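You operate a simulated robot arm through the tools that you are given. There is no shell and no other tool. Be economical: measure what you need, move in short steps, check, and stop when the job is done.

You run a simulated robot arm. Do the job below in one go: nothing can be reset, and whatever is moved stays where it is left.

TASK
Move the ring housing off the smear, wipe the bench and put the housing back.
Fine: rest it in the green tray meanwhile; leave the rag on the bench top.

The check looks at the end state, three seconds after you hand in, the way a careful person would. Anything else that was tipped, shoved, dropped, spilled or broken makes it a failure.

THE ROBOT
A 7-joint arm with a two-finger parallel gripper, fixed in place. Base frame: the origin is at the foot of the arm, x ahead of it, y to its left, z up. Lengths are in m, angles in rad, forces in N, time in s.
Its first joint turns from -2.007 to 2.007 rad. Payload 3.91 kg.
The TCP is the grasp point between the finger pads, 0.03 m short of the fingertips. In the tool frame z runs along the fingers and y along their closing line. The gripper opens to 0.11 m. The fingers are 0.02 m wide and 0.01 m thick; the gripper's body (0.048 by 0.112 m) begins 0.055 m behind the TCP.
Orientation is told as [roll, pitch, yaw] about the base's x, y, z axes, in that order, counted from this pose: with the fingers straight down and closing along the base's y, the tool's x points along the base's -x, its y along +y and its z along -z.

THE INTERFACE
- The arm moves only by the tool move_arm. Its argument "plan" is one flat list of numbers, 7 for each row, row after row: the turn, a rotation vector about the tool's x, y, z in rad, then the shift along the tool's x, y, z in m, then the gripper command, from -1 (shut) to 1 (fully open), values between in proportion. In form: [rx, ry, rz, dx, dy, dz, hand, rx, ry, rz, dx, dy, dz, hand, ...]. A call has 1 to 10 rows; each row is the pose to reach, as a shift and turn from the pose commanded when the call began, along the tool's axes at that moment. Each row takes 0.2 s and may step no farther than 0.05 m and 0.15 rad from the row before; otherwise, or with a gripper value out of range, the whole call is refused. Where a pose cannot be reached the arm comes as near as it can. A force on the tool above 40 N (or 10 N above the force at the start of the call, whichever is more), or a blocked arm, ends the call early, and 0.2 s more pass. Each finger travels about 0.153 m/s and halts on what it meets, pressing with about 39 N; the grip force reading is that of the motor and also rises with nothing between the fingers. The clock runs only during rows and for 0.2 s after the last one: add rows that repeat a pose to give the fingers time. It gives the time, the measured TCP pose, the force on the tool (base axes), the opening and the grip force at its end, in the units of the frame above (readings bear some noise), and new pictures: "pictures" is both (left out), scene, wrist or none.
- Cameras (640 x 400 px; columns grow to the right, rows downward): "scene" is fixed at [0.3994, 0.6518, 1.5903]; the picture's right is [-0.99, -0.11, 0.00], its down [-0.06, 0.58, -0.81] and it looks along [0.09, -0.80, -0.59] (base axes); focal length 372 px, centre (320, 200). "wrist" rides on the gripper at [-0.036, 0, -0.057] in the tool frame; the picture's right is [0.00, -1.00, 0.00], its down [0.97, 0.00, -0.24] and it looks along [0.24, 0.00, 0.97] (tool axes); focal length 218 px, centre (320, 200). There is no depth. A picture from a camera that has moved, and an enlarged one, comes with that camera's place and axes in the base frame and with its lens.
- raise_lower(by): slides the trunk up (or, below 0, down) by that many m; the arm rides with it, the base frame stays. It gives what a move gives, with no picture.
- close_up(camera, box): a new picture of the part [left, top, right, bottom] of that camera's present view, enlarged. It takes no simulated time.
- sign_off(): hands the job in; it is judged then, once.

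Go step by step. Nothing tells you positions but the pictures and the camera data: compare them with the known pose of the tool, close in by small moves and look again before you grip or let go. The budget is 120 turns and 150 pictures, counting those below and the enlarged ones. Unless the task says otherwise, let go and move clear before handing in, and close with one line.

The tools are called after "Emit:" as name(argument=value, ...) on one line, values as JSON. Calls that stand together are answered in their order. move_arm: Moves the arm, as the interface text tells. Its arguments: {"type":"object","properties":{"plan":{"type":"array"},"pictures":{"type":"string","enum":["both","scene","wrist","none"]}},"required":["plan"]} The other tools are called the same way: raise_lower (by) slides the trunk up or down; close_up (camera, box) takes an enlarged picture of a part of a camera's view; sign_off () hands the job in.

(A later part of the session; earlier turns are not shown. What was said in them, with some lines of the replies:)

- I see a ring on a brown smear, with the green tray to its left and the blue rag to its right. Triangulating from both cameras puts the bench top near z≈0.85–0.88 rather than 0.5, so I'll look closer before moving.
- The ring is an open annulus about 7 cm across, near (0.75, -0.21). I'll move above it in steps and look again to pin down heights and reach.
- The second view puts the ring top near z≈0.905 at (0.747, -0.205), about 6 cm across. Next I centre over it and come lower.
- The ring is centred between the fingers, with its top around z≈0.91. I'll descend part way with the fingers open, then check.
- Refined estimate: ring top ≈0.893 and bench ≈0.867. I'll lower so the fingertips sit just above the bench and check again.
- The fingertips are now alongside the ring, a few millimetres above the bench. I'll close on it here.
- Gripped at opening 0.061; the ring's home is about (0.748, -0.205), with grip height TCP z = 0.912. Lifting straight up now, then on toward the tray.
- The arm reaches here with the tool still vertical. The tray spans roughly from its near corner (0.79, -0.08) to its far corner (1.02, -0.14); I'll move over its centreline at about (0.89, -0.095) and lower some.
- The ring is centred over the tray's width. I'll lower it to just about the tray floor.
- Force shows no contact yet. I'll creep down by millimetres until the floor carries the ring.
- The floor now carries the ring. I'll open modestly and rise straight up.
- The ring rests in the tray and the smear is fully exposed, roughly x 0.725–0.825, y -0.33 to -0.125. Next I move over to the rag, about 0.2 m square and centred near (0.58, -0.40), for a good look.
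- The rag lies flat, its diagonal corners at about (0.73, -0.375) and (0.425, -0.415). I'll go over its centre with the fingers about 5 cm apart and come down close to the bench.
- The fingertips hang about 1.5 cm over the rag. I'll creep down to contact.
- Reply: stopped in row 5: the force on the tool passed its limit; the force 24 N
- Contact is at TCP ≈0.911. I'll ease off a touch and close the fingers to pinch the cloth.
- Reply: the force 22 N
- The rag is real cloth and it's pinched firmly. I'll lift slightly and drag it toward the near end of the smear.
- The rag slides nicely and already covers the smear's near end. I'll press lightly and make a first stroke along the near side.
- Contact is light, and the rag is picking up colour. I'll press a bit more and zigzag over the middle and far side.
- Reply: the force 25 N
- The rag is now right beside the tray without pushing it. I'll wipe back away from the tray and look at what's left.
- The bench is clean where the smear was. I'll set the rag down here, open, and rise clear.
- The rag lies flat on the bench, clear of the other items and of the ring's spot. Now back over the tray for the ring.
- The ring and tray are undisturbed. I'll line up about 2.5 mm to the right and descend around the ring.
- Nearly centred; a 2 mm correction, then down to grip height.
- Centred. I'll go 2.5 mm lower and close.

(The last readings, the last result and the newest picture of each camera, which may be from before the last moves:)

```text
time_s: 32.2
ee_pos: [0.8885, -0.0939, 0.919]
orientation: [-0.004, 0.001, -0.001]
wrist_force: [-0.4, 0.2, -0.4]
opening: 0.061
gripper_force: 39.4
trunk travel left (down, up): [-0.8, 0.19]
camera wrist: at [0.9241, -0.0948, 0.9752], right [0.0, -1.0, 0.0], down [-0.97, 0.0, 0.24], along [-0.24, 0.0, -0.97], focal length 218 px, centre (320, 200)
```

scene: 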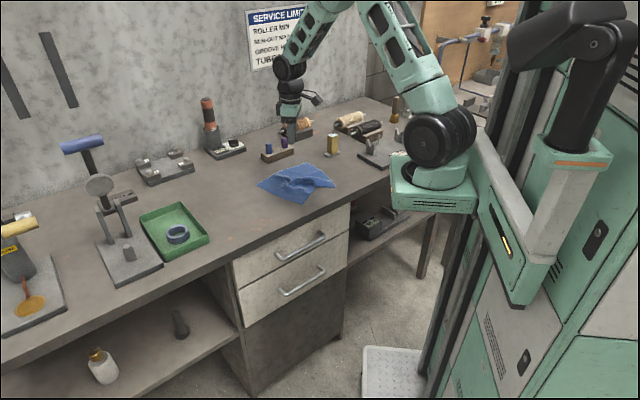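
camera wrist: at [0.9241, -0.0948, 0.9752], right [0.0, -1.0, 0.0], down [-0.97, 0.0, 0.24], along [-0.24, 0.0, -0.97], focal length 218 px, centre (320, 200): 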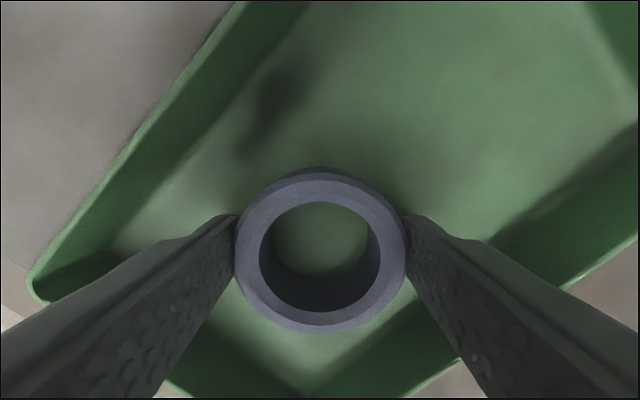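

Gripped again. Lift, and carry back over the original spot.

Emit:
move_arm(plan=[0, 0, 0, 0, 0, -0.02, -1, 0, 0, 0, 0, 0, -0.06, -1, 0, 0, 0, 0, 0, -0.09, -1, 0, 0, 0, 0.035, -0.0275, -0.09, -1, 0, 0, 0, 0.07, -0.055, -0.09, -1, 0, 0, 0, 0.105, -0.0825, -0.09, -1, 0, 0, 0, 0.1405, -0.1105, -0.09, -1, 0, 0, 0, 0.1405, -0.1105, -0.06, -1, 0, 0, 0, 0.1405, -0.1105, -0.04, -1, 0, 0, 0, 0.1405, -0.1105, -0.04, -1])

```text
time_s: 34.4
ee_pos: [0.7493, -0.2044, 0.9565]
orientation: [-0.004, -0.001, 0.0]
wrist_force: [-0.7, 0.2, -2.9]
opening: 0.0612
gripper_force: 38.6
trunk travel left (down, up): [-0.8, 0.19]
camera wrist: at [0.7849, -0.2049, 1.0141], right [0.0, -1.0, 0.0], down [-0.97, 0.0, 0.24], along [-0.24, 0.0, -0.97], focal length 218 px, centre (320, 200)
```

scene: 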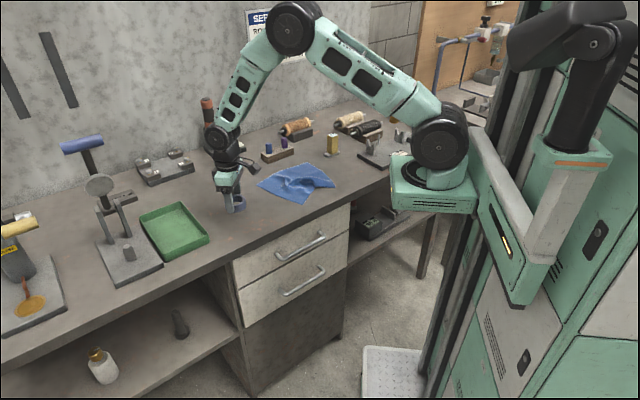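
wrist: 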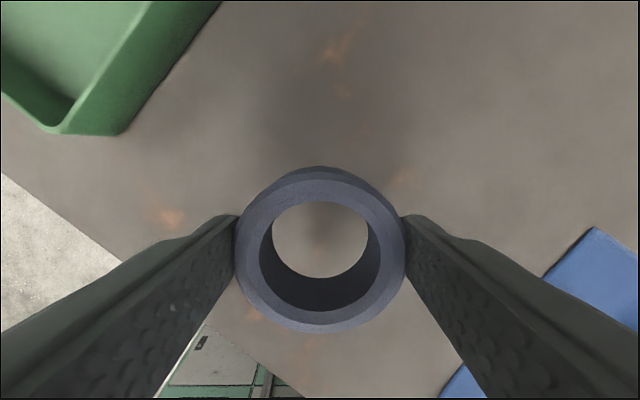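

Positioned over the original spot, bench clean. I'll lower to just above the bench.

Emit:
move_arm(plan=[0, 0, 0, 0, 0, 0.02, -1, 0, 0, 0, 0, 0, 0.035, -1, 0, 0, 0, 0, 0, 0.041, -1, 0, 0, 0, 0, 0, 0.043, -1, 0, 0, 0, 0, 0, 0.043, -1], pictures="none")

Emit:
close_up(camera="scene", box=[190, 170, 290, 232])

```text
time_s: 35.6
ee_pos: [0.7482, -0.2062, 0.9167]
orientation: [-0.004, 0.0, 0.0]
wrist_force: [0.4, -0.1, -2.7]
opening: 0.0613
gripper_force: 38.6
trunk travel left (down, up): [-0.8, 0.19]
```

```text
6.40 times, centred on (240, 201) of scene
camera zoom: at [0.3994, 0.6518, 1.5903], right [-0.99, -0.11, 0.0], down [-0.06, 0.58, -0.81], along [0.09, -0.8, -0.59], focal length 2382 px, centre (832, 194)
```

zoom: 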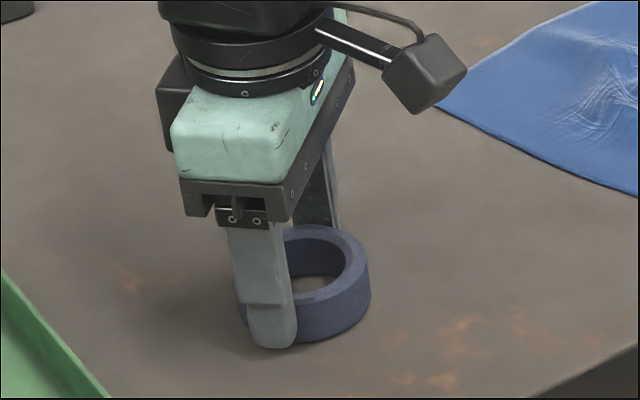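

Still carrying the ring's weight, so a couple of millimetres remain. Creeping down.

Emit:
move_arm(plan=[0, 0, 0, 0, 0, 0.001, -1, 0, 0, 0, 0, 0, 0.002, -1, 0, 0, 0, 0, 0, 0.003, -1, 0, 0, 0, 0, 0, 0.003, -1], pictures="none")

Emit:
close_up(camera="scene", box=[190, 170, 290, 232])

```text
time_s: 36.6
ee_pos: [0.7468, -0.2063, 0.9144]
orientation: [-0.003, 0.0, 0.0]
wrist_force: [-1.6, 0.8, 10.2]
opening: 0.0611
gripper_force: 38.9
trunk travel left (down, up): [-0.8, 0.19]
```

```text
6.40 times, centred on (240, 201) of scene
camera zoom: at [0.3994, 0.6518, 1.5903], right [-0.99, -0.11, 0.0], down [-0.06, 0.58, -0.81], along [0.09, -0.8, -0.59], focal length 2382 px, centre (832, 194)
```

zoom: 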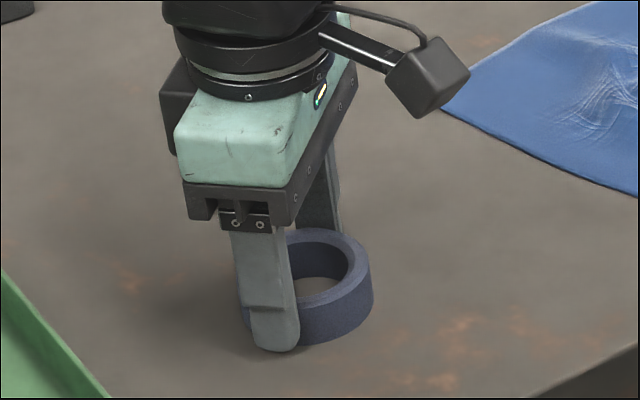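

The ring is back on the bench at its original spot. I'll open and rise clear.

Emit:
move_arm(plan=[0, 0, 0, 0, 0, -0.001, 0.3, 0, 0, 0, 0, 0, -0.001, 0.5, 0, 0, 0, 0, 0, -0.001, 0.5, 0, 0, 0, 0, 0, -0.03, 0.5, 0, 0, 0, 0, 0, -0.07, 0.5, 0, 0, 0, 0, 0, -0.11, 0.5, 0, 0, 0, 0, 0, -0.15, 0.5, 0, 0, 0, 0.03, 0, -0.18, 0.5, 0, 0, 0, 0.06, 0.02, -0.2, 0.5, 0, 0, 0, 0.06, 0.02, -0.2, 0.5])

Emit:
close_up(camera="scene", box=[130, 130, 350, 268])

```text
time_s: 38.8
ee_pos: [0.689, -0.1858, 1.1143]
orientation: [-0.006, 0.0, 0.001]
wrist_force: [0.6, 0.6, -0.4]
opening: 0.0823
gripper_force: 0.0
trunk travel left (down, up): [-0.8, 0.19]
camera wrist: at [0.7264, -0.1858, 1.1713], right [0.0, -1.0, 0.0], down [-0.97, 0.0, 0.24], along [-0.24, 0.0, -0.97], focal length 218 px, centre (320, 200)
```

scene: 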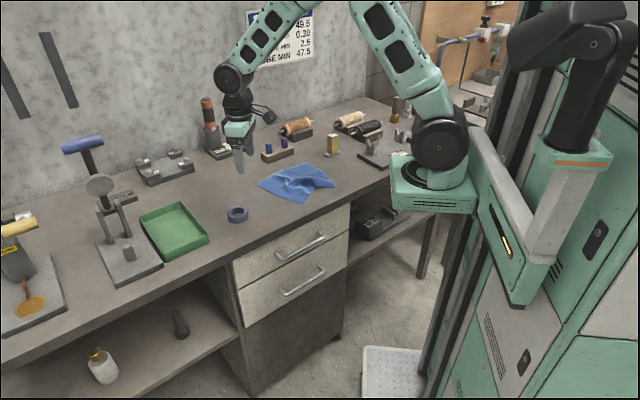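
wrist: 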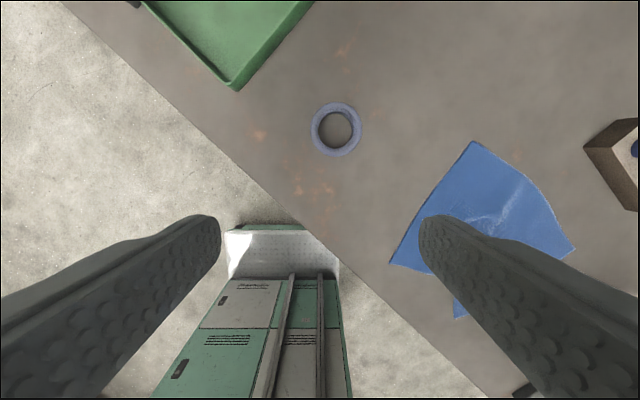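

```text
2.90 times, centred on (240, 199) of scene
camera zoom: at [0.3994, 0.6518, 1.5903], right [-0.99, -0.11, 0.0], down [-0.06, 0.58, -0.81], along [0.09, -0.8, -0.59], focal length 1079 px, centre (552, 203)
```

zoom: 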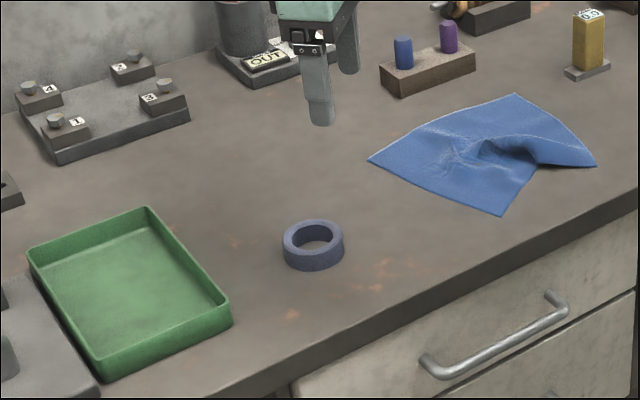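

The smear is gone and the ring sits at its original pixels. The tray is unmoved, the rag lies on the bench and the arm is clear, so I'm handing in.

Emit:
sign_off()

```text
The job is handed in.
```

The smear is wiped off, the ring housing is back on its original spot after resting in the green tray, and the rag is on the bench top.
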